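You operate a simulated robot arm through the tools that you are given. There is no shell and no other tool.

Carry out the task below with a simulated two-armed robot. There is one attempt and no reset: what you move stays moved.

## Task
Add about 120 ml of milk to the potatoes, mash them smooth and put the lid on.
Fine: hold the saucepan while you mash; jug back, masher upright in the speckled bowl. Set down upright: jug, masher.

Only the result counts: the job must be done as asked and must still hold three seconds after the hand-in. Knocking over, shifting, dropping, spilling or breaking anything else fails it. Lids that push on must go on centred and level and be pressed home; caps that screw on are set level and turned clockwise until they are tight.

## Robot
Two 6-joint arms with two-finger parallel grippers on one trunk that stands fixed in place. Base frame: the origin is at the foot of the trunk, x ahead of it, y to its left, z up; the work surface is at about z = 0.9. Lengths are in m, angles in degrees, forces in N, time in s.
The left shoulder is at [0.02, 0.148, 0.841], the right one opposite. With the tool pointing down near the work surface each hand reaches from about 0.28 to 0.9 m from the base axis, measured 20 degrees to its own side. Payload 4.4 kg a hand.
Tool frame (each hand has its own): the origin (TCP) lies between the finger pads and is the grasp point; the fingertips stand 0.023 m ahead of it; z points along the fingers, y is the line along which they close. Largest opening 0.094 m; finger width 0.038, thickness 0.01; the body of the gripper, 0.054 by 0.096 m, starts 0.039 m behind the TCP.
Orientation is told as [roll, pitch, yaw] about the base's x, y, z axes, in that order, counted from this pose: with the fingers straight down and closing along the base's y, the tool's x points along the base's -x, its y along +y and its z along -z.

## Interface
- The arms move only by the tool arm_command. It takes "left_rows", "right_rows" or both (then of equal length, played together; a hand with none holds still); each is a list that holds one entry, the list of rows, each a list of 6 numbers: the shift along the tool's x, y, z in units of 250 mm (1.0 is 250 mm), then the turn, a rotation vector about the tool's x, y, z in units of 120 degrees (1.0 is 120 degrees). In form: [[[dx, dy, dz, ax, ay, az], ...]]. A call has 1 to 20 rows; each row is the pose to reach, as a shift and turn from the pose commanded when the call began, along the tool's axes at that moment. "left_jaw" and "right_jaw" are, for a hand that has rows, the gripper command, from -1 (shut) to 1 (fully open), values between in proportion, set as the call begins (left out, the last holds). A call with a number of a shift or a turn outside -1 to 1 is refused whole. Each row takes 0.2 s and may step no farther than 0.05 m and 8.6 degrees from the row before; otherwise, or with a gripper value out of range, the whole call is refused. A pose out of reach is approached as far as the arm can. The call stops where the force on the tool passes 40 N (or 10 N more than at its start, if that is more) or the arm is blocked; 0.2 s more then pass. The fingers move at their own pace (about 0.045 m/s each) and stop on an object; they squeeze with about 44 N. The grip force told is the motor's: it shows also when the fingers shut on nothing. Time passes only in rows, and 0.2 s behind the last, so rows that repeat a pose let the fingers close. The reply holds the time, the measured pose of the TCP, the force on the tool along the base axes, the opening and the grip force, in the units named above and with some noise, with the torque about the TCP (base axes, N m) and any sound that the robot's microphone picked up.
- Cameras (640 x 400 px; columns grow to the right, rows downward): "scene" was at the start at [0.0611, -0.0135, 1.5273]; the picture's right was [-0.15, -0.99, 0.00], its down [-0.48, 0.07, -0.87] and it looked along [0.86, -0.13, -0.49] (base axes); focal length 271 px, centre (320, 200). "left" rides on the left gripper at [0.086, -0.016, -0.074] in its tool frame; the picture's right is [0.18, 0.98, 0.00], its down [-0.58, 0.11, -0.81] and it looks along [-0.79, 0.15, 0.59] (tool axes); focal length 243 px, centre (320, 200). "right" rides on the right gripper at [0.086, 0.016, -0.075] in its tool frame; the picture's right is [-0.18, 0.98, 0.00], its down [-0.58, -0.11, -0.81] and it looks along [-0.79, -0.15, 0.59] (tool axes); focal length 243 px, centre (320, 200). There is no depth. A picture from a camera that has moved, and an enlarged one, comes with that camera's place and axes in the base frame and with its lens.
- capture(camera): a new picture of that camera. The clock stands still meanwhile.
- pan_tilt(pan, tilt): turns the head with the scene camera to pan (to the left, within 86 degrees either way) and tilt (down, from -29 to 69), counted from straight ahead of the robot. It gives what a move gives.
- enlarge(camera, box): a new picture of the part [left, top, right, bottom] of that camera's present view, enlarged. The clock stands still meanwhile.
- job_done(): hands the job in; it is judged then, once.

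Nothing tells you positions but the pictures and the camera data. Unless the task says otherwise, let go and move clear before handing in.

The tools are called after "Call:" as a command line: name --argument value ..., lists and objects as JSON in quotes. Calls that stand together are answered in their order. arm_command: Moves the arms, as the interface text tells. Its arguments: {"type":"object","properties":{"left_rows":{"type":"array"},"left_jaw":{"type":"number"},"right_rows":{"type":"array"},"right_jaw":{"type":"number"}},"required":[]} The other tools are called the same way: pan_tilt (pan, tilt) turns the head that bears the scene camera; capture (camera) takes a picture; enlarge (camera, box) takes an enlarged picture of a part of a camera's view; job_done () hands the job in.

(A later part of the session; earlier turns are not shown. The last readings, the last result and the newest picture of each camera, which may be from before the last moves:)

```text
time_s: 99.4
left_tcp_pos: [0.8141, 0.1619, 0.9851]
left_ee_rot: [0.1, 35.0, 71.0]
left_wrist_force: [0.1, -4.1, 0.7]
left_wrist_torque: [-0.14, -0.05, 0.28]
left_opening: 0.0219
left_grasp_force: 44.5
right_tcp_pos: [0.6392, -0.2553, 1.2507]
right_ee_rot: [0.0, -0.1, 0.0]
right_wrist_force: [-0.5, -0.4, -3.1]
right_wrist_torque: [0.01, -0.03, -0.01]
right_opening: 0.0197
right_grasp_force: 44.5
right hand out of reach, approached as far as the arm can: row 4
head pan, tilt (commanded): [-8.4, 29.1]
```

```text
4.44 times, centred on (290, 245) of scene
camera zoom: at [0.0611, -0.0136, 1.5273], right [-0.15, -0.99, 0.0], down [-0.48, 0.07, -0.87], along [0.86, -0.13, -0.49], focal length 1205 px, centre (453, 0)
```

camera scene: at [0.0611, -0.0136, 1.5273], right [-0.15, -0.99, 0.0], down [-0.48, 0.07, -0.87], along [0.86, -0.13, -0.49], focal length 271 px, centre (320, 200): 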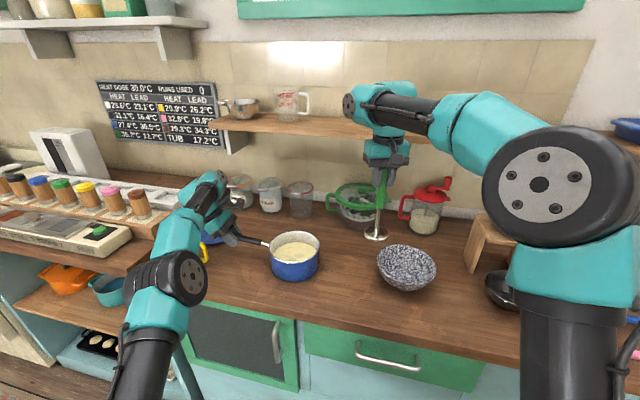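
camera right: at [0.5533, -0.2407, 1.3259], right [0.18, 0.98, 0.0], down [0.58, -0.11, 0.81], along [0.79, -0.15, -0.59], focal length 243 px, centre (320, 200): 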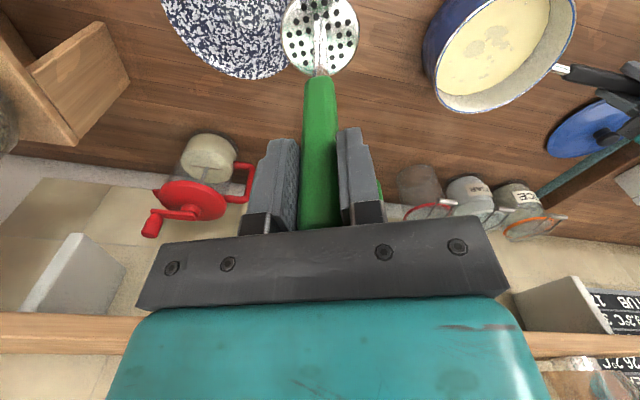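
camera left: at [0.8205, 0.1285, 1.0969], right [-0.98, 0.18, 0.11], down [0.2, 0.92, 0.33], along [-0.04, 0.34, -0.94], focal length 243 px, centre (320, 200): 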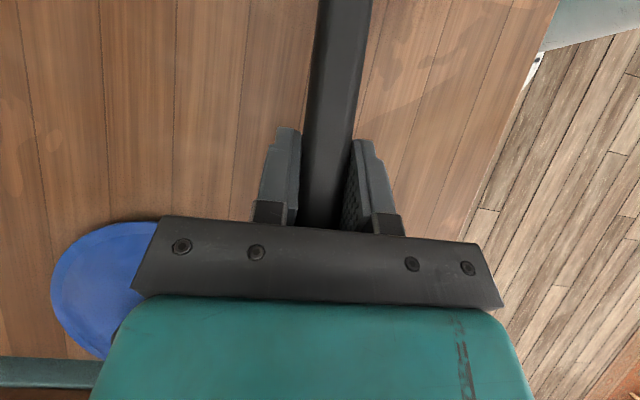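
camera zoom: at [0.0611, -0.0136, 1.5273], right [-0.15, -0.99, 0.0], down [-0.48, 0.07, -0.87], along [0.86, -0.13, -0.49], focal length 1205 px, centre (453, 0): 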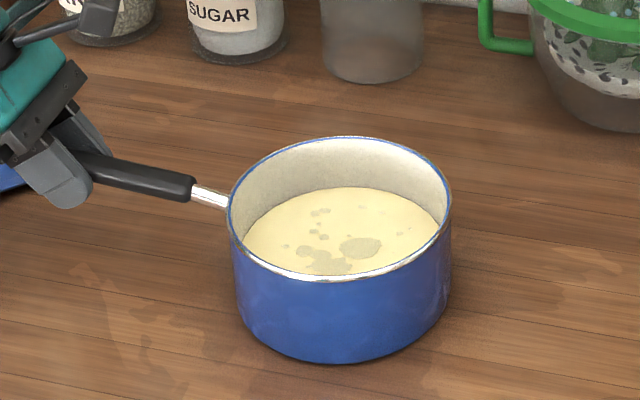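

Call:
enlarge --camera "scene" --box '[268, 225, 324, 265]'

Call:
enlarge --camera "right" --box '[410, 0, 590, 120]'

Call:
enlarge --camera "scene" --box '[360, 170, 450, 300]'

```text
10.00 times, centred on (296, 245) of scene
camera zoom: at [0.0611, -0.0136, 1.5273], right [-0.15, -0.99, 0.0], down [-0.48, 0.07, -0.87], along [0.86, -0.13, -0.49], focal length 2712 px, centre (560, -250)
```

zoom: 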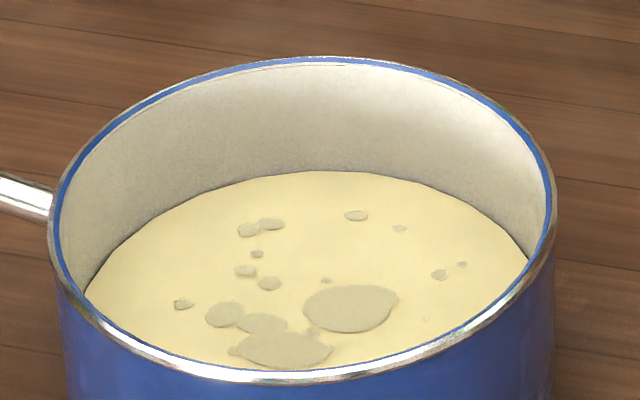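

```text
3.33 times, centred on (500, 60) of right
camera zoom: at [0.5533, -0.2407, 1.3259], right [0.18, 0.98, 0.0], down [0.58, -0.11, 0.81], along [0.79, -0.15, -0.59], focal length 809 px, centre (-280, 667)
```

zoom: 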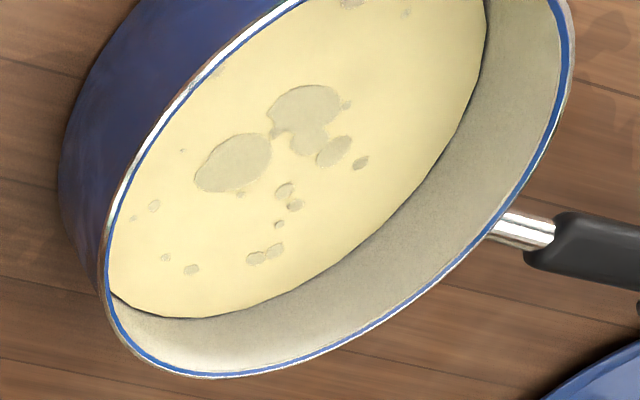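

```text
3.08 times, centred on (405, 235) of scene
camera zoom: at [0.0611, -0.0136, 1.5273], right [-0.15, -0.99, 0.0], down [-0.48, 0.07, -0.87], along [0.86, -0.13, -0.49], focal length 834 px, centre (58, 92)
```

zoom: 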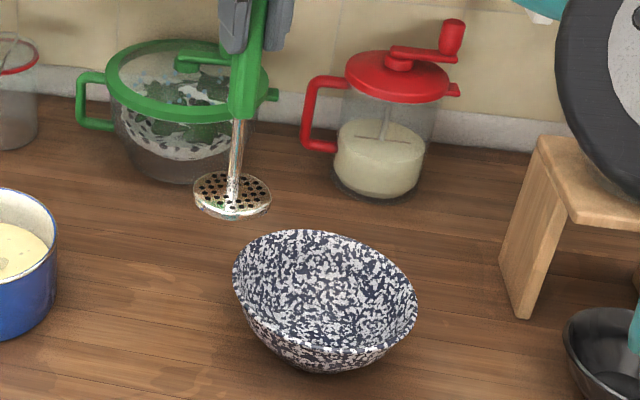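

The mash is smooth. I step the right hand back a little to see the bowl's inside bottom before placing the masher.

Call:
arm_command --right_rows '[[[0.12, 0, 0, 0, 0, 0], [0.24, 0, 0, 0, 0, 0], [0.36, 0, 0, 0, 0, 0], [0.48, 0, 0, 0, 0, 0], [0.48, 0, 0, 0, 0, 0]]]'

Call:
capture --camera "right"

Call:
enlarge --camera "right" --box '[120, 30, 330, 200]'

```text
time_s: 100.6
left_tcp_pos: [0.8138, 0.1621, 0.9862]
left_ee_rot: [-0.1, 35.0, 71.0]
left_wrist_force: [-3.2, -1.9, 1.0]
left_wrist_torque: [-0.29, 0.08, -0.05]
left_opening: 0.0216
left_grasp_force: 44.1
right_tcp_pos: [0.517, -0.2571, 1.248]
right_ee_rot: [-0.1, 0.0, 0.0]
right_wrist_force: [0.9, 0.4, -3.3]
right_wrist_torque: [0.0, -0.01, -0.03]
right_opening: 0.0199
right_grasp_force: 43.8
head pan, tilt (commanded): [-8.4, 29.1]
```

```text
taken
camera right: at [0.4305, -0.2412, 1.3225], right [0.18, 0.98, 0.0], down [0.58, -0.11, 0.81], along [0.79, -0.15, -0.59], focal length 243 px, centre (320, 200)
```

right: 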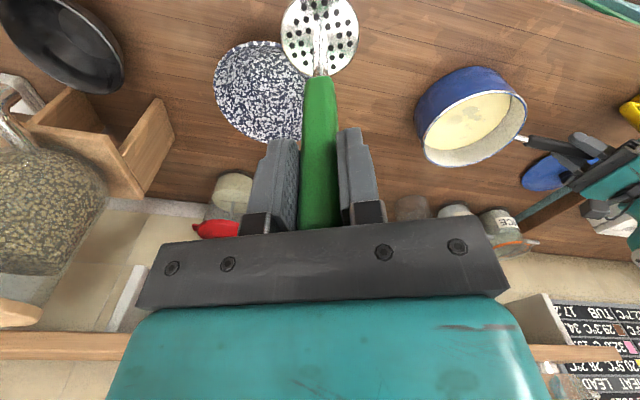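

```text
2.35 times, centred on (225, 115) of right
camera zoom: at [0.4305, -0.2412, 1.3225], right [0.18, 0.98, 0.0], down [0.58, -0.11, 0.81], along [0.79, -0.15, -0.59], focal length 571 px, centre (544, 400)
```

zoom: 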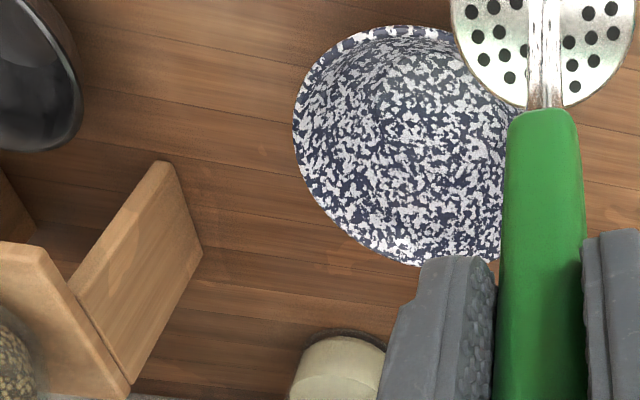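

The bowl's centre comes out at (0.629, -0.358), rim z about 0.97. I carry the masher over it.

Call:
arm_command --right_rows '[[[-0.09, -0.08, 0.015, 0, 0, 0], [-0.18, -0.16, 0.03, 0, 0, 0], [-0.27, -0.24, 0.045, 0, 0, 0], [-0.36, -0.32, 0.06, 0, 0, 0], [-0.446, -0.404, 0.072, 0, 0, 0], [-0.446, -0.404, 0.072, 0, 0, 0]]]'

Call:
enlarge --camera "right" --box '[200, 0, 440, 140]'

Call:
enlarge --camera "scene" --box '[350, 150, 470, 310]'

```text
time_s: 102.0
left_tcp_pos: [0.8153, 0.1622, 0.9857]
left_ee_rot: [-0.1, 34.9, 71.0]
left_wrist_force: [-1.8, 2.4, 2.2]
left_wrist_torque: [-0.28, 0.14, -0.23]
left_opening: 0.0217
left_grasp_force: 43.9
right_tcp_pos: [0.6285, -0.3561, 1.2355]
right_ee_rot: [0.1, 0.1, 0.0]
right_wrist_force: [-0.5, 0.1, -3.8]
right_wrist_torque: [-0.01, 0.02, -0.02]
right_opening: 0.0199
right_grasp_force: 44.0
head pan, tilt (commanded): [-8.4, 29.1]
```

```text
2.67 times, centred on (320, 70) of right
camera zoom: at [0.5422, -0.341, 1.3096], right [0.18, 0.98, 0.0], down [0.58, -0.11, 0.81], along [0.79, -0.15, -0.59], focal length 647 px, centre (320, 547)
```

zoom: 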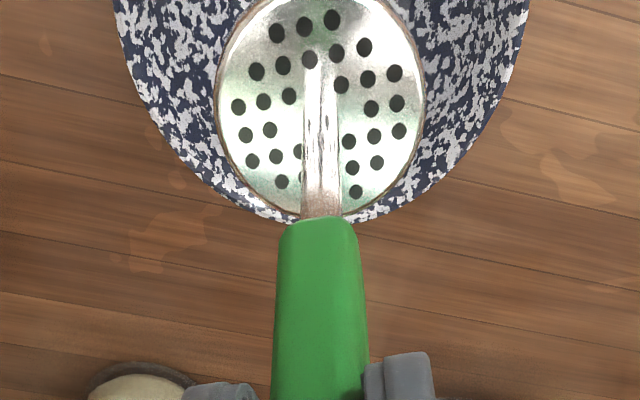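

```text
2.50 times, centred on (410, 230) of scene
camera zoom: at [0.0612, -0.0135, 1.5273], right [-0.15, -0.99, 0.0], down [-0.48, 0.07, -0.87], along [0.86, -0.13, -0.49], focal length 678 px, centre (95, 125)
```

zoom: 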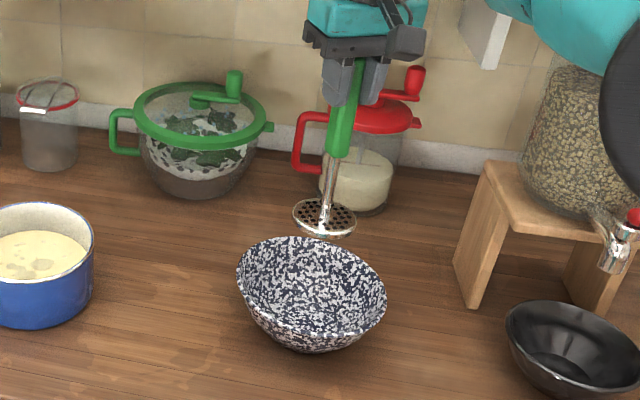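

Call:
arm_command --right_rows '[[[0, -0.004, 0.1, 0, 0, 0], [0, -0.008, 0.2, 0, 0, 0], [0, -0.008, 0.3, 0, 0, 0], [0, -0.008, 0.4, 0, 0, 0], [0, -0.008, 0.48, 0, 0, 0], [0, -0.008, 0.53, 0, 0, 0], [0, -0.008, 0.56, 0, 0, 0], [0, -0.008, 0.56, 0, 0, 0]]]'

Call:
enlarge --camera "right" --box '[200, 0, 440, 140]'

Call:
enlarge --camera "scene" --box '[350, 180, 470, 310]'

```text
time_s: 103.8
left_tcp_pos: [0.8143, 0.1617, 0.9855]
left_ee_rot: [0.0, 35.0, 71.0]
left_wrist_force: [0.9, 4.7, 2.0]
left_wrist_torque: [0.11, 0.03, -0.2]
left_opening: 0.0219
left_grasp_force: 43.8
right_tcp_pos: [0.6294, -0.3589, 1.0942]
right_ee_rot: [0.0, -0.1, 0.0]
right_wrist_force: [0.1, 0.1, -2.6]
right_wrist_torque: [-0.02, -0.02, -0.06]
right_opening: 0.0195
right_grasp_force: 44.1
head pan, tilt (commanded): [-8.4, 29.1]
```

```text
2.67 times, centred on (320, 70) of right
camera zoom: at [0.5424, -0.3432, 1.1688], right [0.18, 0.98, 0.0], down [0.58, -0.11, 0.81], along [0.79, -0.15, -0.59], focal length 647 px, centre (320, 547)
```

zoom: 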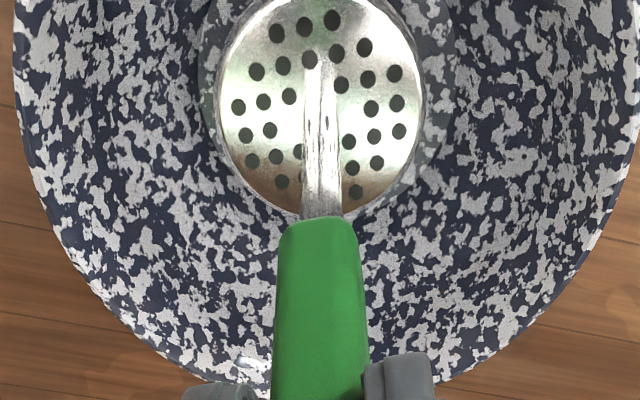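

```text
3.08 times, centred on (410, 245) of scene
camera zoom: at [0.0611, -0.0134, 1.5273], right [-0.15, -0.99, 0.0], down [-0.48, 0.07, -0.87], along [0.86, -0.13, -0.49], focal length 834 px, centre (43, 62)
```

zoom: 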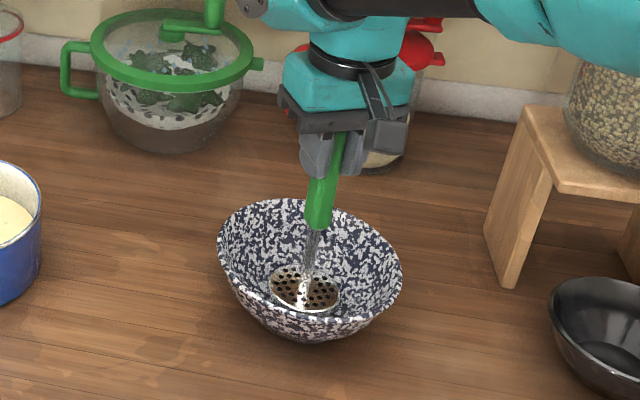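

Call:
arm_command --right_rows '[[[0, 0.005, 0.012, 0, 0, 0], [0, 0.005, 0.024, 0, 0, 0], [0, 0.005, 0.036, 0, 0, 0], [0, 0.005, 0.036, 0, 0, 0]]]'

Call:
arm_command --right_rows '[[[0, 0, 0.006, 0, 0, 0], [0, 0, 0.012, 0, 0, 0], [0, 0, 0.012, 0, 0, 0]]]'

```text
time_s: 104.8
left_tcp_pos: [0.8148, 0.1611, 0.9857]
left_ee_rot: [-0.1, 35.0, 70.9]
left_wrist_force: [0.2, 5.0, 2.2]
left_wrist_torque: [0.28, 0.01, -0.12]
left_opening: 0.0219
left_grasp_force: 44.5
right_tcp_pos: [0.6269, -0.3577, 1.0852]
right_ee_rot: [0.0, 0.0, -0.1]
right_wrist_force: [0.7, -0.4, -3.0]
right_wrist_torque: [0.0, 0.03, 0.01]
right_opening: 0.0199
right_grasp_force: 44.2
head pan, tilt (commanded): [-8.4, 29.1]
```

```text
time_s: 105.6
left_tcp_pos: [0.8134, 0.1616, 0.985]
left_ee_rot: [0.0, 35.0, 70.9]
left_wrist_force: [1.5, 4.5, 2.4]
left_wrist_torque: [0.39, -0.07, -0.12]
left_opening: 0.0217
left_grasp_force: 44.4
right_tcp_pos: [0.6277, -0.3579, 1.0829]
right_ee_rot: [0.0, 0.1, 0.0]
right_wrist_force: [-0.3, 0.4, -3.2]
right_wrist_torque: [-0.01, -0.01, -0.01]
right_opening: 0.02
right_grasp_force: 43.5
head pan, tilt (commanded): [-8.4, 29.1]
```

Call:
arm_command --right_rows '[[[0, 0, 0.008, 0, 0, 0], [0, 0, 0.008, 0, 0, 0]]]'

Call:
arm_command --right_rows '[[[0, 0, 0.006, 0, 0, 0], [0, 0, 0.006, 0, 0, 0]]]'

Call:
arm_command --right_rows '[[[0, 0, 0.004, 0, 0, 0], [0, 0, 0.004, 0, 0, 0]]]'

```text
time_s: 106.2
left_tcp_pos: [0.8126, 0.1618, 0.9873]
left_ee_rot: [0.0, 35.1, 71.1]
left_wrist_force: [0.6, 5.3, 1.5]
left_wrist_torque: [0.38, -0.06, -0.15]
left_opening: 0.0216
left_grasp_force: 44.0
right_tcp_pos: [0.6278, -0.3588, 1.0817]
right_ee_rot: [0.0, 0.1, -0.1]
right_wrist_force: [0.1, -0.6, -2.3]
right_wrist_torque: [0.01, 0.03, 0.02]
right_opening: 0.0199
right_grasp_force: 44.4
head pan, tilt (commanded): [-8.4, 29.1]
```

```text
time_s: 106.8
left_tcp_pos: [0.8141, 0.1613, 0.985]
left_ee_rot: [0.1, 35.0, 71.0]
left_wrist_force: [1.8, 5.1, 2.2]
left_wrist_torque: [0.34, -0.09, -0.15]
left_opening: 0.0219
left_grasp_force: 44.0
right_tcp_pos: [0.6283, -0.3585, 1.0796]
right_ee_rot: [0.0, 0.0, 0.0]
right_wrist_force: [0.3, 0.0, -3.5]
right_wrist_torque: [0.0, -0.01, 0.0]
right_opening: 0.0196
right_grasp_force: 43.5
head pan, tilt (commanded): [-8.4, 29.1]
```

```text
time_s: 107.4
left_tcp_pos: [0.8149, 0.161, 0.9849]
left_ee_rot: [0.0, 35.1, 71.1]
left_wrist_force: [0.5, 5.6, 1.7]
left_wrist_torque: [0.32, -0.09, -0.07]
left_opening: 0.022
left_grasp_force: 44.0
right_tcp_pos: [0.6274, -0.358, 1.0794]
right_ee_rot: [0.0, 0.0, -0.1]
right_wrist_force: [0.3, 0.7, -2.7]
right_wrist_torque: [0.01, 0.02, 0.01]
right_opening: 0.0201
right_grasp_force: 43.9
head pan, tilt (commanded): [-8.4, 29.1]
```

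Call:
arm_command --right_rows '[[[0, 0, 0.004, 0, 0, 0], [0, 0, 0.004, 0, 0, 0]]]'

Call:
arm_command --right_rows '[[[0, 0, 0.004, 0, 0, 0], [0, 0, 0.004, 0, 0, 0]]]'

Call:
arm_command --right_rows '[[[0, 0, 0.004, 0, 0, 0], [0, 0, 0.004, 0, 0, 0]]]'

```text
time_s: 108.0
left_tcp_pos: [0.8134, 0.1608, 0.9854]
left_ee_rot: [0.0, 35.0, 71.0]
left_wrist_force: [0.4, 4.6, 2.4]
left_wrist_torque: [0.23, -0.07, -0.08]
left_opening: 0.022
left_grasp_force: 43.6
right_tcp_pos: [0.6261, -0.358, 1.0781]
right_ee_rot: [0.0, 0.0, 0.0]
right_wrist_force: [-0.5, 0.4, -1.6]
right_wrist_torque: [-0.02, -0.03, 0.02]
right_opening: 0.0196
right_grasp_force: 43.6
head pan, tilt (commanded): [-8.4, 29.1]
```

```text
time_s: 108.6
left_tcp_pos: [0.8144, 0.1618, 0.9859]
left_ee_rot: [-0.1, 35.0, 71.0]
left_wrist_force: [3.2, 3.8, 0.4]
left_wrist_torque: [0.24, 0.02, 0.21]
left_opening: 0.0221
left_grasp_force: 44.6
right_tcp_pos: [0.6279, -0.3584, 1.0773]
right_ee_rot: [0.0, -0.1, 0.1]
right_wrist_force: [-4.5, 0.1, 11.6]
right_wrist_torque: [0.05, 0.29, 0.01]
right_opening: 0.0197
right_grasp_force: 44.3
head pan, tilt (commanded): [-8.4, 29.1]
```

```text
time_s: 109.2
left_tcp_pos: [0.8142, 0.1616, 0.9852]
left_ee_rot: [0.0, 35.0, 70.9]
left_wrist_force: [4.1, 1.3, 0.2]
left_wrist_torque: [0.67, -0.29, 0.52]
left_opening: 0.022
left_grasp_force: 43.8
right_tcp_pos: [0.6281, -0.3583, 1.0775]
right_ee_rot: [0.1, -0.2, -0.1]
right_wrist_force: [-6.6, 3.7, 26.5]
right_wrist_torque: [0.63, 0.23, 0.14]
right_opening: 0.0199
right_grasp_force: 44.0
head pan, tilt (commanded): [-8.4, 29.1]
```

The masher plate stands on the bowl's floor. I ease the pressure by a millimetre and open.

Call:
arm_command --right_rows '[[[0, 0, -0.005, 0, 0, 0], [0, 0, -0.005, 0, 0, 0]]]'

Call:
arm_command --right_rows '[[[0, 0, 0, 0, 0, 0], [0, 0, 0, 0, 0, 0], [0, 0, 0, 0, 0, 0], [0, 0, 0, 0, 0, 0], [0, 0, 0, 0, 0, 0], [0, 0, 0, 0, 0, 0]]]' --right_jaw 1

Call:
capture --camera "right"

Call:
enlarge --camera "scene" --box '[350, 180, 470, 310]'

```text
time_s: 109.8
left_tcp_pos: [0.8129, 0.1617, 0.9861]
left_ee_rot: [0.1, 35.1, 70.9]
left_wrist_force: [2.0, 0.1, -0.2]
left_wrist_torque: [0.71, -0.44, 0.36]
left_opening: 0.0222
left_grasp_force: 43.5
right_tcp_pos: [0.6285, -0.3576, 1.0781]
right_ee_rot: [-0.1, -0.2, 0.0]
right_wrist_force: [-4.0, 0.1, 23.3]
right_wrist_torque: [0.03, -0.22, -0.02]
right_opening: 0.0199
right_grasp_force: 43.8
head pan, tilt (commanded): [-8.4, 29.1]
```

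```text
time_s: 111.2
left_tcp_pos: [0.814, 0.1617, 0.9855]
left_ee_rot: [0.0, 35.0, 71.0]
left_wrist_force: [-3.7, 0.0, -0.1]
left_wrist_torque: [0.08, 0.12, -0.49]
left_opening: 0.022
left_grasp_force: 43.9
right_tcp_pos: [0.6288, -0.3584, 1.0766]
right_ee_rot: [0.1, 0.1, 0.0]
right_wrist_force: [1.0, -0.2, -0.3]
right_wrist_torque: [0.01, 0.01, 0.02]
right_opening: 0.094
right_grasp_force: 0.1
head pan, tilt (commanded): [-8.4, 29.1]
```

```text
taken
camera right: at [0.542, -0.3425, 1.1522], right [0.18, 0.98, 0.0], down [0.58, -0.11, 0.81], along [0.79, -0.15, -0.59], focal length 243 px, centre (320, 200)
```

right: 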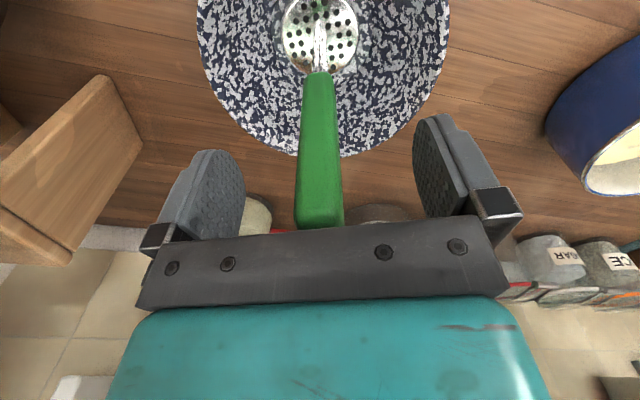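

```text
3.08 times, centred on (410, 245) of scene
camera zoom: at [0.061, -0.0135, 1.5273], right [-0.15, -0.99, 0.0], down [-0.48, 0.07, -0.87], along [0.86, -0.13, -0.49], focal length 834 px, centre (43, 62)
```

zoom: 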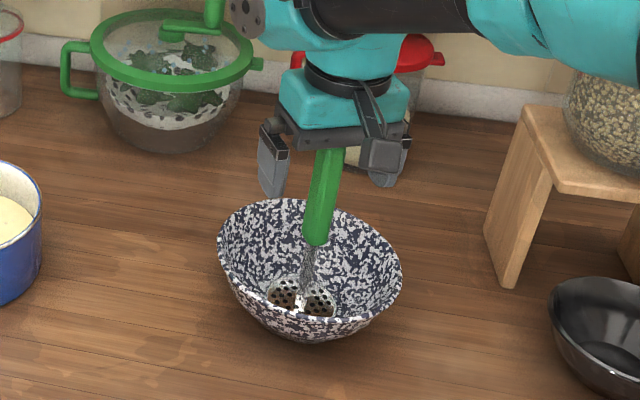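

Call:
arm_command --right_rows '[[[0, 0, -0.04, 0, 0, 0], [0, 0, -0.12, 0, 0, 0], [0, 0, -0.24, 0, 0, 0], [0, 0, -0.38, 0, 0, 0], [0, 0, -0.52, 0, 0, 0], [0, 0, -0.62, 0, 0, 0], [0, 0, -0.62, 0, 0, 0]]]'

Call:
capture --camera "right"

Call:
enlarge --camera "scene" --box '[350, 180, 470, 310]'

Call:
enlarge --camera "scene" --box '[140, 150, 340, 300]'

```text
time_s: 112.8
left_tcp_pos: [0.8146, 0.1611, 0.9861]
left_ee_rot: [-0.1, 35.0, 71.0]
left_wrist_force: [-1.7, 0.2, 0.6]
left_wrist_torque: [-0.39, 0.31, -0.62]
left_opening: 0.0217
left_grasp_force: 44.1
right_tcp_pos: [0.6262, -0.3599, 1.2308]
right_ee_rot: [0.0, 0.0, -0.1]
right_wrist_force: [-0.2, -0.3, 0.0]
right_wrist_torque: [-0.01, -0.01, 0.01]
right_opening: 0.0939
right_grasp_force: 0.0
head pan, tilt (commanded): [-8.4, 29.1]
```

```text
taken
camera right: at [0.5407, -0.3446, 1.3046], right [0.18, 0.98, 0.0], down [0.58, -0.11, 0.81], along [0.79, -0.15, -0.59], focal length 243 px, centre (320, 200)
```

right: 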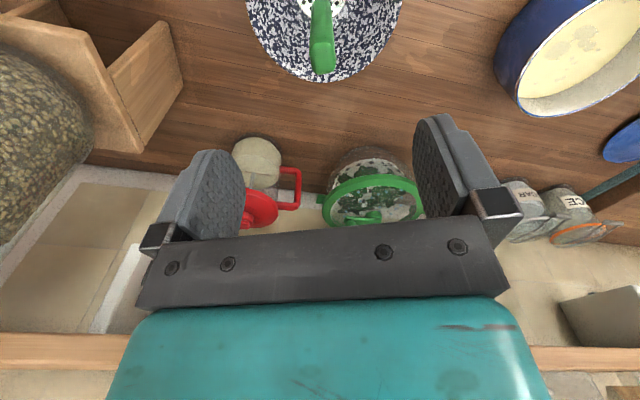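

```text
3.08 times, centred on (410, 245) of scene
camera zoom: at [0.0611, -0.0135, 1.5273], right [-0.15, -0.99, 0.0], down [-0.48, 0.07, -0.87], along [0.86, -0.13, -0.49], focal length 834 px, centre (43, 62)
```

zoom: 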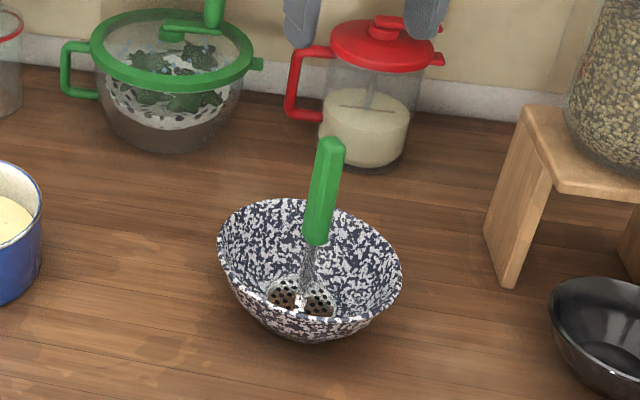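

```text
2.67 times, centred on (240, 225) of scene
camera zoom: at [0.0611, -0.0135, 1.5273], right [-0.15, -0.99, 0.0], down [-0.48, 0.07, -0.87], along [0.86, -0.13, -0.49], focal length 723 px, centre (533, 133)
```

zoom: 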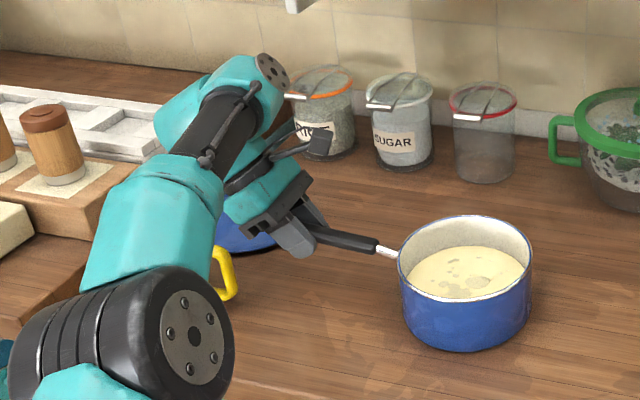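

The masher stands upright in the speckled bowl. Now the right hand retreats and the left releases the pan handle.

Call:
arm_command --right_rows '[[[0.03, 0, -0.06, 0, 0, 0], [0.09, 0, -0.13, 0, 0, 0], [0.17, 0, -0.22, 0, 0, 0], [0.26, 0, -0.32, 0, 0, 0], [0.36, 0, -0.42, 0, 0, 0], [0.46, 0, -0.52, 0, 0, 0], [0.55, 0, -0.6, 0, 0, 0], [0.624, 0, -0.68, 0, 0, 0], [0.624, 0, -0.68, 0, 0, 0]]]' --left_rows '[[[0, 0, 0, 0, 0, 0], [0, 0, 0, 0, 0, 0], [0, 0, 0, 0, 0, 0], [0, 0, 0, 0, 0, 0], [0, 0, 0, 0, 0, 0], [0, 0, 0, 0, 0, 0], [0, 0, 0, 0, 0, 0], [0, 0, 0, 0, 0, 0], [0, 0, 0, 0, 0, 0]]]' --left_jaw 1

Call:
capture --camera "left"

Call:
capture --camera "right"

```text
time_s: 114.8
left_tcp_pos: [0.813, 0.1621, 0.9853]
left_ee_rot: [0.1, 35.0, 71.0]
left_wrist_force: [-0.1, 0.1, 0.3]
left_wrist_torque: [-0.02, -0.02, 0.01]
left_opening: 0.0941
left_grasp_force: 0.1
right_tcp_pos: [0.4729, -0.3596, 1.4012]
right_ee_rot: [0.0, 0.0, -0.1]
right_wrist_force: [-0.7, 0.8, -1.1]
right_wrist_torque: [0.01, -0.03, 0.01]
right_opening: 0.094
right_grasp_force: 0.0
head pan, tilt (commanded): [-8.4, 29.1]
```

```text
taken
camera left: at [0.8206, 0.1285, 1.0968], right [-0.98, 0.18, 0.11], down [0.2, 0.92, 0.33], along [-0.04, 0.34, -0.94], focal length 243 px, centre (320, 200)
```

left: 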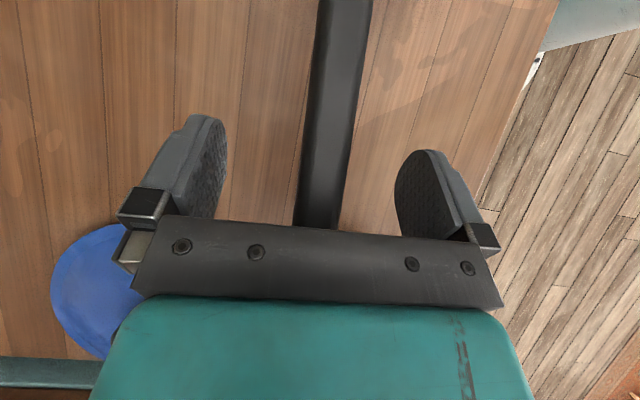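

```text
taken
camera right: at [0.3863, -0.3433, 1.4753], right [0.18, 0.98, 0.0], down [0.58, -0.11, 0.81], along [0.79, -0.15, -0.59], focal length 243 px, centre (320, 200)
```

right: 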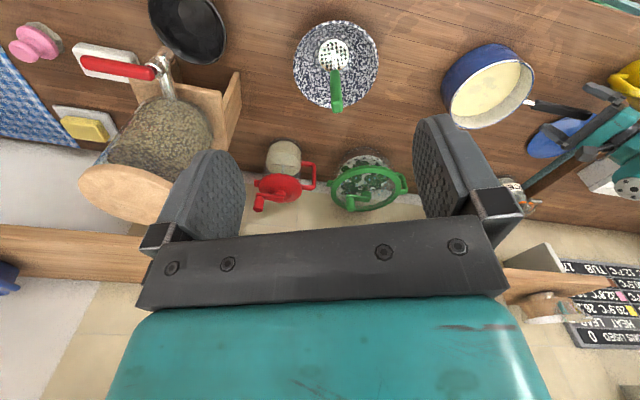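

Call:
arm_command --left_rows '[[[0.057, 0, -0.082, 0, 0, 0], [0.1147, 0, -0.164, 0, 0, 0], [0.17, 0.06, -0.21, 0, 0, 0], [0.23, 0.13, -0.25, 0, 0, 0], [0.34, 0.19, -0.37, 0, 0, 0], [0.4, 0.25, -0.45, 0, 0, 0], [0.4, 0.25, -0.45, 0, 0, 0]]]'

```text
time_s: 116.4
left_tcp_pos: [0.749, 0.1642, 1.134]
left_ee_rot: [-0.1, 35.0, 71.1]
left_wrist_force: [0.5, 0.8, -0.6]
left_wrist_torque: [0.01, 0.01, 0.0]
left_opening: 0.0939
left_grasp_force: 0.0
right_tcp_pos: [0.4733, -0.3583, 1.4002]
right_ee_rot: [0.1, 0.0, -0.1]
right_wrist_force: [0.6, -0.1, -0.3]
right_wrist_torque: [-0.02, 0.02, 0.02]
right_opening: 0.0939
right_grasp_force: 0.0
head pan, tilt (commanded): [-8.4, 29.1]
```

Call:
arm_command --left_rows '[[[0, 0, 0, 0, -0.06, 0], [0, 0, 0, 0, -0.12, 0], [0, 0, 0, 0, -0.18, 0], [0, 0, 0, 0, -0.24, 0], [0, 0, 0, 0, -0.2917, 0], [0, 0, 0, 0, -0.2917, 0]]]'

Call:
arm_command --left_rows '[[[0, 0, 0, 0, 0, 0.068], [0, 0, 0, 0, 0, 0.136], [0, 0, 0, 0, 0, 0.204], [0, 0, 0, 0, 0, 0.272], [0, 0, 0, 0, 0, 0.34], [0, 0, 0, 0, 0, 0.408], [0, 0, 0, 0, 0, 0.476], [0, 0, 0, 0, 0, 0.544], [0, 0, 0, 0, 0, 0.55], [0, 0, 0, 0, 0, 0.55]]]'

Call:
capture --camera "left"

Call:
enlarge --camera "scene" --box '[140, 150, 340, 300]'

```text
time_s: 117.8
left_tcp_pos: [0.7499, 0.1636, 1.1354]
left_ee_rot: [0.0, -0.2, 71.0]
left_wrist_force: [-0.6, 0.4, -0.4]
left_wrist_torque: [0.01, -0.02, -0.01]
left_opening: 0.094
left_grasp_force: 0.1
right_tcp_pos: [0.4732, -0.3579, 1.4013]
right_ee_rot: [0.0, 0.0, 0.1]
right_wrist_force: [-0.5, 0.1, -0.9]
right_wrist_torque: [0.01, -0.02, 0.02]
right_opening: 0.0943
right_grasp_force: 0.2
head pan, tilt (commanded): [-8.4, 29.1]
```

```text
time_s: 120.0
left_tcp_pos: [0.7488, 0.163, 1.137]
left_ee_rot: [0.0, 0.0, 4.8]
left_wrist_force: [-0.4, -0.6, 0.3]
left_wrist_torque: [-0.01, 0.03, 0.01]
left_opening: 0.094
left_grasp_force: 0.1
right_tcp_pos: [0.4732, -0.3592, 1.4011]
right_ee_rot: [0.0, 0.0, 0.1]
right_wrist_force: [-1.3, 0.0, 0.4]
right_wrist_torque: [0.0, -0.03, -0.01]
right_opening: 0.094
right_grasp_force: 0.0
head pan, tilt (commanded): [-8.4, 29.1]
```

```text
taken
camera left: at [0.6643, 0.1388, 1.2109], right [-0.27, 0.96, 0.0], down [0.57, 0.16, 0.81], along [0.78, 0.22, -0.59], focal length 243 px, centre (320, 200)
```

left: 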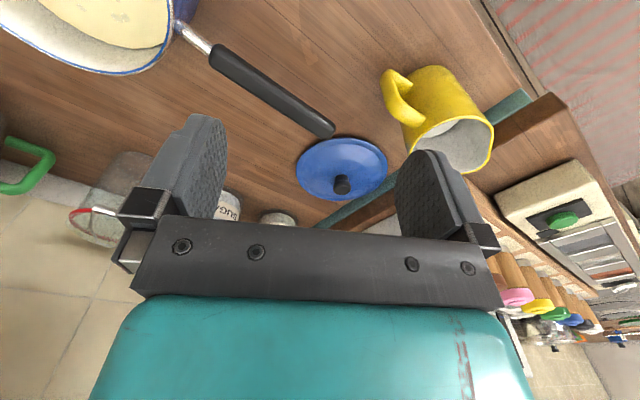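

```text
2.67 times, centred on (240, 225) of scene
camera zoom: at [0.0611, -0.0135, 1.5273], right [-0.15, -0.99, 0.0], down [-0.48, 0.07, -0.87], along [0.86, -0.13, -0.49], focal length 723 px, centre (533, 133)
```

zoom: 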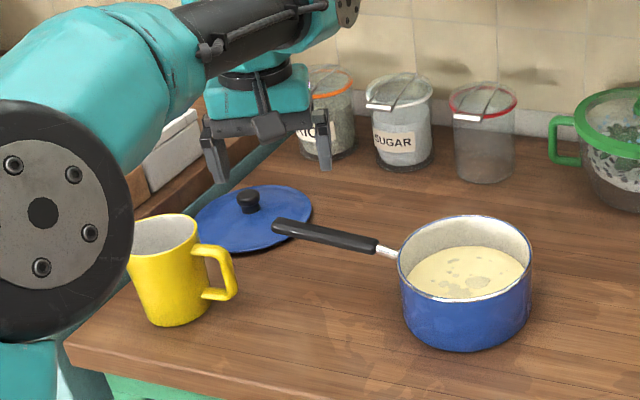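

Call:
enlarge --camera "left" --box '[285, 120, 405, 210]'

Call:
enlarge --camera "scene" --box '[185, 205, 265, 255]'

Call:
enlarge --camera "scene" --box '[240, 215, 350, 290]'

```text
4.44 times, centred on (345, 165) of left
camera zoom: at [0.6643, 0.1388, 1.2109], right [-0.27, 0.96, 0.0], down [0.57, 0.16, 0.81], along [0.78, 0.22, -0.59], focal length 1078 px, centre (209, 356)
```

zoom: 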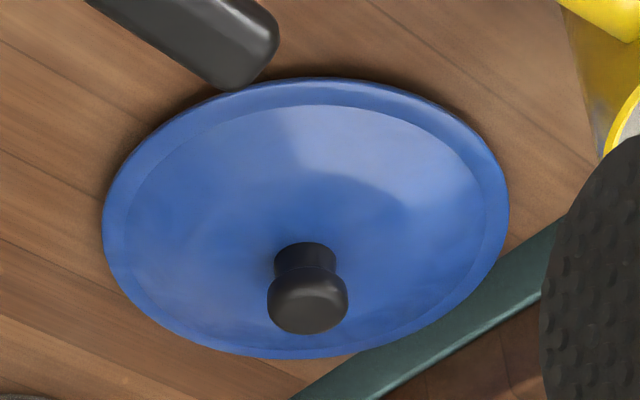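

```text
8.00 times, centred on (225, 230) of scene
camera zoom: at [0.0611, -0.0135, 1.5273], right [-0.15, -0.99, 0.0], down [-0.48, 0.07, -0.87], along [0.86, -0.13, -0.49], focal length 2169 px, centre (1080, -40)
```

zoom: 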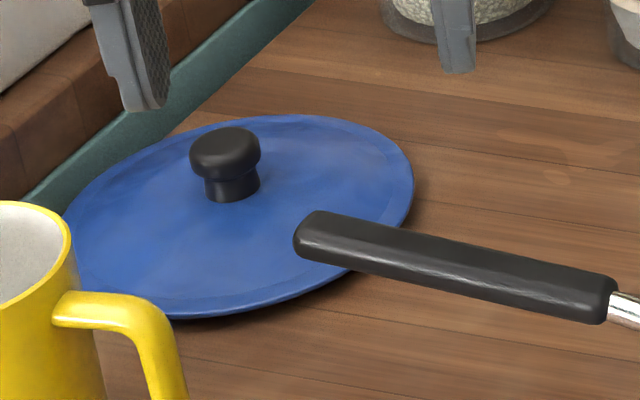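

```text
5.33 times, centred on (295, 252) of scene
camera zoom: at [0.0611, -0.0135, 1.5273], right [-0.15, -0.99, 0.0], down [-0.48, 0.07, -0.87], along [0.86, -0.13, -0.49], focal length 1446 px, centre (453, -80)
```

zoom: 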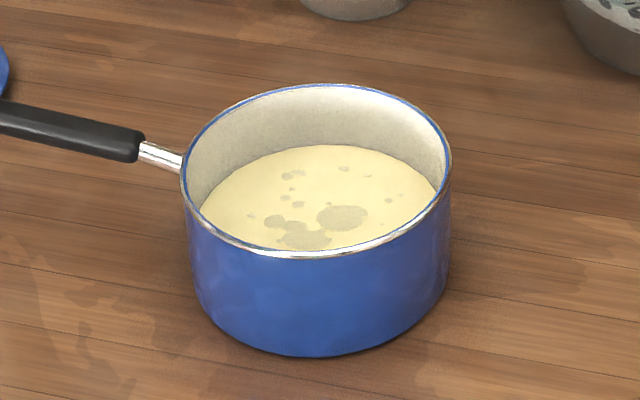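

The lid's knob cap triangulates to (0.970, 0.264, 0.943) with lid radius about 83 mm. To reach it I tilt the left tool 35° forward and go to a standoff above the knob.

Call:
arm_command --left_rows '[[[0, 0, 0, 0, -0.06, 0], [0, 0, 0, 0, -0.12, 0], [0, 0, 0, 0, -0.18, 0], [0, 0, 0, 0, -0.24, 0], [0, 0, 0, 0, -0.2917, 0], [0, 0, 0, 0, -0.2917, 0]]]'

Call:
arm_command --left_rows '[[[-0.049, 0.033, 0.087, 0, 0, 0], [-0.098, 0.066, 0.173, 0, 0, 0], [-0.147, 0.098, 0.26, 0, 0, 0], [-0.196, 0.131, 0.346, 0, 0, 0], [-0.245, 0.164, 0.433, 0, 0, 0], [-0.294, 0.197, 0.52, 0, 0, 0], [-0.343, 0.23, 0.606, 0, 0, 0], [-0.392, 0.262, 0.693, 0, 0, 0], [-0.441, 0.295, 0.779, 0, 0, 0], [-0.49, 0.328, 0.866, 0, 0, 0], [-0.49, 0.328, 0.866, 0, 0, 0]]]'

Call:
capture --camera "left"

Call:
enlarge --camera "scene" --box '[140, 150, 340, 300]'

```text
time_s: 121.4
left_tcp_pos: [0.7484, 0.163, 1.1359]
left_ee_rot: [0.0, -35.1, 4.9]
left_wrist_force: [0.1, -0.6, -0.6]
left_wrist_torque: [0.0, 0.02, 0.03]
left_opening: 0.094
left_grasp_force: 0.1
right_tcp_pos: [0.473, -0.3585, 1.4014]
right_ee_rot: [0.0, 0.0, 0.0]
right_wrist_force: [0.5, -0.6, 0.0]
right_wrist_torque: [0.03, 0.02, -0.01]
right_opening: 0.0941
right_grasp_force: 0.0
head pan, tilt (commanded): [-8.4, 29.1]
```

```text
time_s: 123.8
left_tcp_pos: [0.9535, 0.263, 1.0244]
left_ee_rot: [0.1, -35.0, 4.8]
left_wrist_force: [-0.6, 0.7, 0.1]
left_wrist_torque: [0.01, -0.05, 0.0]
left_opening: 0.0942
left_grasp_force: 0.0
left hand out of reach, approached as far as the arm can: row 10, 11
right_tcp_pos: [0.4731, -0.3586, 1.4001]
right_ee_rot: [-0.1, 0.0, 0.0]
right_wrist_force: [0.3, -0.2, 0.3]
right_wrist_torque: [-0.04, 0.01, 0.01]
right_opening: 0.0939
right_grasp_force: 0.1
head pan, tilt (commanded): [-8.4, 29.1]
```

```text
taken
camera left: at [0.8422, 0.2361, 1.0366], right [-0.23, 0.97, -0.11], down [0.01, 0.11, 0.99], along [0.97, 0.23, -0.03], focal length 243 px, centre (320, 200)
```

left: 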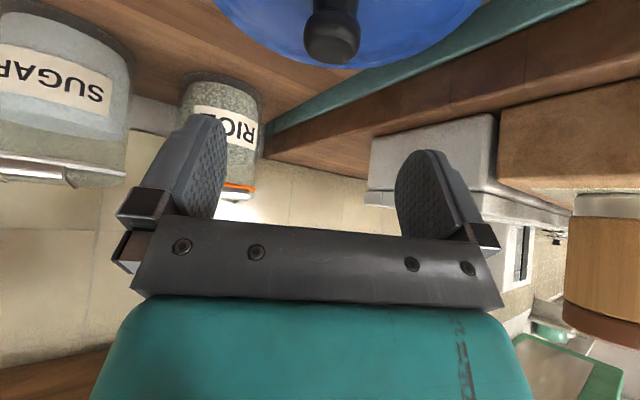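

```text
2.67 times, centred on (240, 225) of scene
camera zoom: at [0.0613, -0.0135, 1.5273], right [-0.15, -0.99, 0.0], down [-0.48, 0.07, -0.87], along [0.86, -0.13, -0.49], focal length 723 px, centre (533, 133)
```

zoom: 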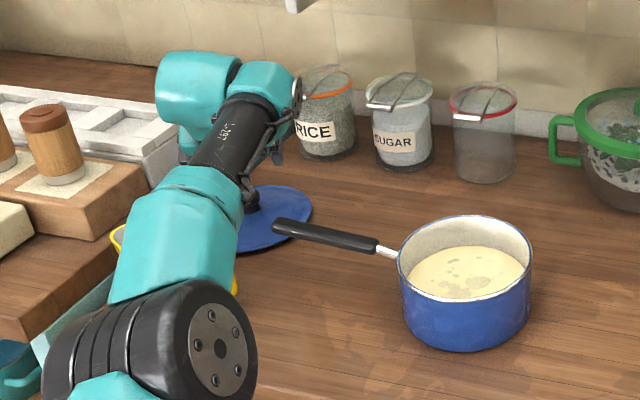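

Call:
arm_command --left_rows '[[[0.03, 0, 0.06, 0, 0, 0], [0.06, -0.001, 0.12, 0, 0, 0], [0.09, -0.001, 0.18, 0, 0, 0], [0.09, -0.001, 0.18, 0, 0, 0]]]'

Call:
capture --camera "left"

Call:
enlarge --camera "right" --box '[500, 50, 640, 200]'

```text
time_s: 124.8
left_tcp_pos: [0.9603, 0.2642, 0.9752]
left_ee_rot: [0.0, -35.0, 5.0]
left_wrist_force: [0.2, 0.4, 0.1]
left_wrist_torque: [-0.02, -0.01, 0.03]
left_opening: 0.094
left_grasp_force: 0.1
right_tcp_pos: [0.4729, -0.3579, 1.4004]
right_ee_rot: [-0.1, -0.1, 0.0]
right_wrist_force: [0.4, 0.1, 0.7]
right_wrist_torque: [-0.01, 0.0, 0.07]
right_opening: 0.0939
right_grasp_force: 0.0
head pan, tilt (commanded): [-8.4, 29.1]
```

```text
taken
camera left: at [0.8482, 0.2366, 0.9874], right [-0.24, 0.97, -0.11], down [0.0, 0.11, 0.99], along [0.97, 0.23, -0.03], focal length 243 px, centre (320, 200)
```

left: 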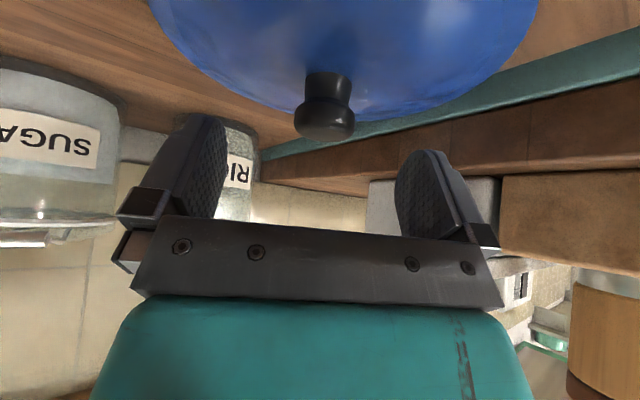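

```text
2.67 times, centred on (570, 125) of right
camera zoom: at [0.3864, -0.3434, 1.4751], right [0.18, 0.98, 0.0], down [0.58, -0.11, 0.81], along [0.79, -0.15, -0.59], focal length 647 px, centre (-347, 400)
```

zoom: 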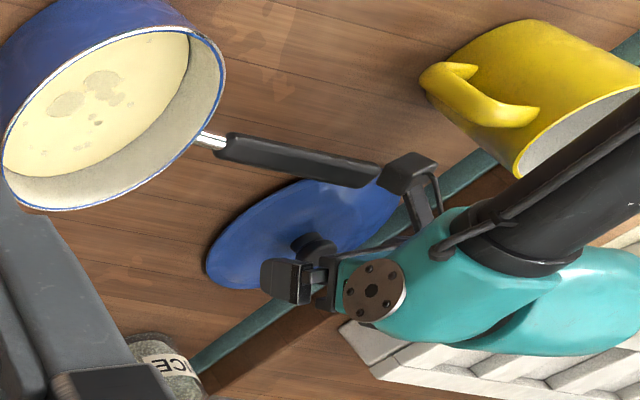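

Call:
arm_command --left_rows '[[[0.012, -0.001, 0.028, 0, 0, 0], [0.022, -0.003, 0.056, 0, 0, 0], [0.032, -0.0036, 0.084, 0, 0, 0], [0.032, -0.0036, 0.084, 0, 0, 0]]]'

Call:
capture --camera "left"

Call:
enlarge --camera "right" --box '[520, 80, 620, 170]'

```text
time_s: 125.8
left_tcp_pos: [0.9645, 0.2634, 0.9518]
left_ee_rot: [0.0, -35.0, 5.0]
left_wrist_force: [0.5, 0.1, -0.7]
left_wrist_torque: [-0.06, -0.04, -0.01]
left_opening: 0.094
left_grasp_force: 0.1
right_tcp_pos: [0.4728, -0.3588, 1.3993]
right_ee_rot: [0.0, 0.0, 0.0]
right_wrist_force: [0.3, 0.9, -0.6]
right_wrist_torque: [0.0, 0.02, -0.03]
right_opening: 0.0942
right_grasp_force: 0.0
head pan, tilt (commanded): [-8.4, 29.1]
```

```text
taken
camera left: at [0.8527, 0.2366, 0.9644], right [-0.24, 0.97, -0.11], down [0.01, 0.11, 0.99], along [0.97, 0.23, -0.03], focal length 243 px, centre (320, 200)
```

left: 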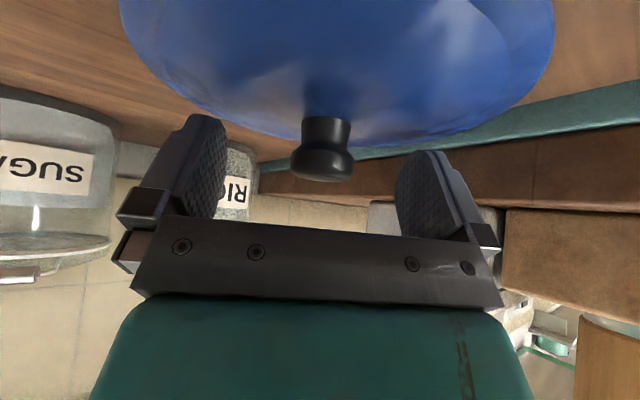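

```text
4.44 times, centred on (570, 125) of right
camera zoom: at [0.3864, -0.3434, 1.4751], right [0.18, 0.98, 0.0], down [0.58, -0.11, 0.81], along [0.79, -0.15, -0.59], focal length 1078 px, centre (-791, 533)
```

zoom: 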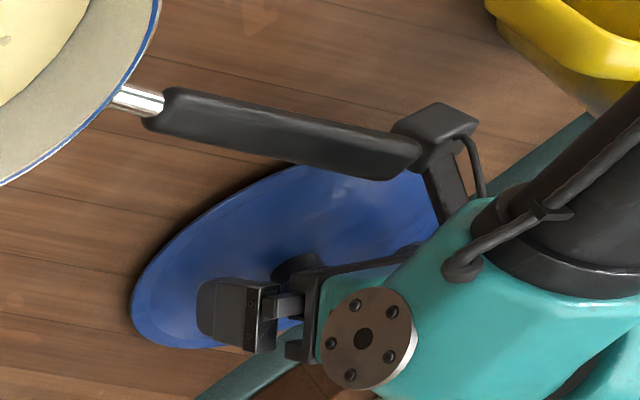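

The knob cap sits between the pads. I close on it.

Call:
arm_command --left_rows '[[[0, 0, 0, 0, 0, 0], [0, 0, 0, 0, 0, 0], [0, 0, 0, 0, 0, 0], [0, 0, 0, 0, 0, 0], [0, 0, 0, 0, 0, 0], [0, 0, 0, 0, 0, 0]]]' --left_jaw -1

Call:
capture --camera "left"

```text
time_s: 127.2
left_tcp_pos: [0.9644, 0.2635, 0.9528]
left_ee_rot: [0.0, -35.1, 5.0]
left_wrist_force: [-0.4, 0.2, 0.1]
left_wrist_torque: [0.0, -0.02, -0.08]
left_opening: 0.0296
left_grasp_force: 43.9
right_tcp_pos: [0.4726, -0.3584, 1.4002]
right_ee_rot: [0.0, 0.0, 0.1]
right_wrist_force: [-0.4, -0.2, -0.4]
right_wrist_torque: [-0.02, -0.02, 0.0]
right_opening: 0.0942
right_grasp_force: 0.1
head pan, tilt (commanded): [-8.4, 29.1]
```

```text
taken
camera left: at [0.8527, 0.2365, 0.9647], right [-0.24, 0.97, -0.11], down [0.0, 0.11, 0.99], along [0.97, 0.23, -0.03], focal length 243 px, centre (320, 200)
```

left: 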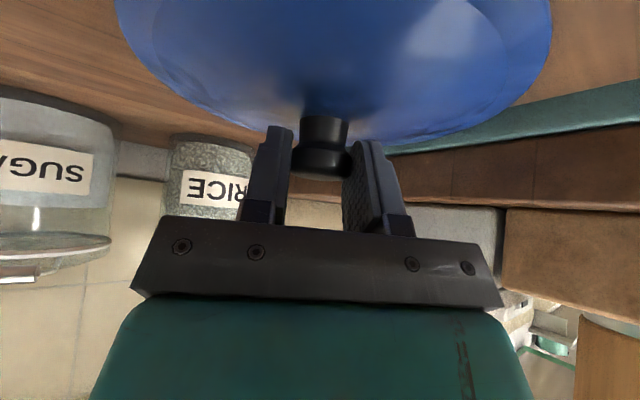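

Call:
arm_command --left_rows '[[[-0.012, 0, -0.016, 0, 0, 0], [-0.023, 0, -0.033, 0, 0, 0], [-0.046, 0, -0.066, 0, 0, 0], [-0.069, 0, -0.098, 0, 0, 0], [-0.069, 0, -0.098, 0, 0, 0]]]'

Call:
capture --camera "left"

Call:
enlarge --camera "scene" --box '[160, 180, 300, 280]'

Call:
enlarge --camera "right" --box '[500, 60, 640, 180]'

```text
time_s: 128.4
left_tcp_pos: [0.9602, 0.2618, 0.9821]
left_ee_rot: [0.0, -35.0, 5.0]
left_wrist_force: [-0.8, 0.0, -2.5]
left_wrist_torque: [0.02, 0.01, 0.0]
left_opening: 0.0298
left_grasp_force: 44.2
left hand out of reach, approached as far as the arm can: row 1, 2, 3, 4, 5
right_tcp_pos: [0.472, -0.3593, 1.4004]
right_ee_rot: [0.0, 0.0, -0.1]
right_wrist_force: [1.1, 0.3, 0.0]
right_wrist_torque: [-0.01, 0.03, 0.0]
right_opening: 0.094
right_grasp_force: 0.1
head pan, tilt (commanded): [-8.4, 29.1]
```

```text
taken
camera left: at [0.8495, 0.2343, 0.9938], right [-0.24, 0.97, -0.11], down [0.0, 0.11, 0.99], along [0.97, 0.23, -0.03], focal length 243 px, centre (320, 200)
```

left: 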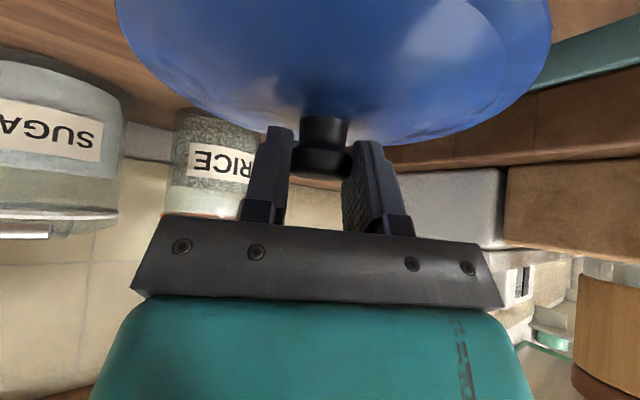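

```text
4.00 times, centred on (230, 230) of scene
camera zoom: at [0.0611, -0.0134, 1.5273], right [-0.15, -0.99, 0.0], down [-0.48, 0.07, -0.87], along [0.86, -0.13, -0.49], focal length 1085 px, centre (680, 80)
```

zoom: 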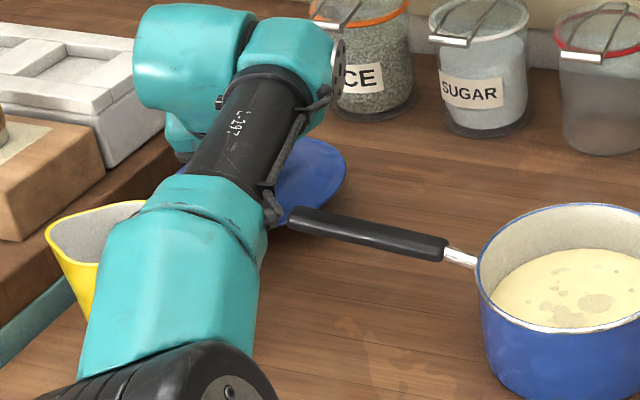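

```text
3.33 times, centred on (570, 120) of right
camera zoom: at [0.3865, -0.3433, 1.4751], right [0.18, 0.98, 0.0], down [0.58, -0.11, 0.81], along [0.79, -0.15, -0.59], focal length 809 px, centre (-513, 467)
```

zoom: 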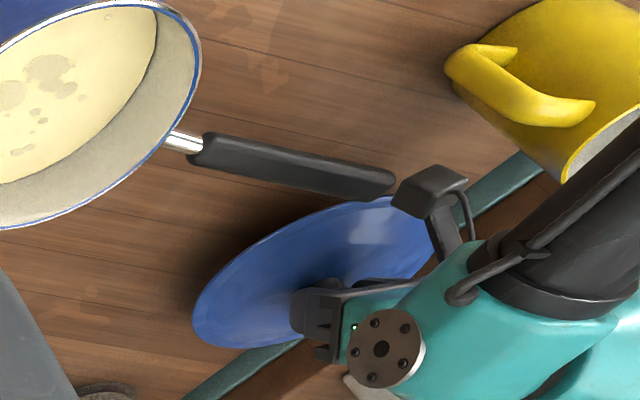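

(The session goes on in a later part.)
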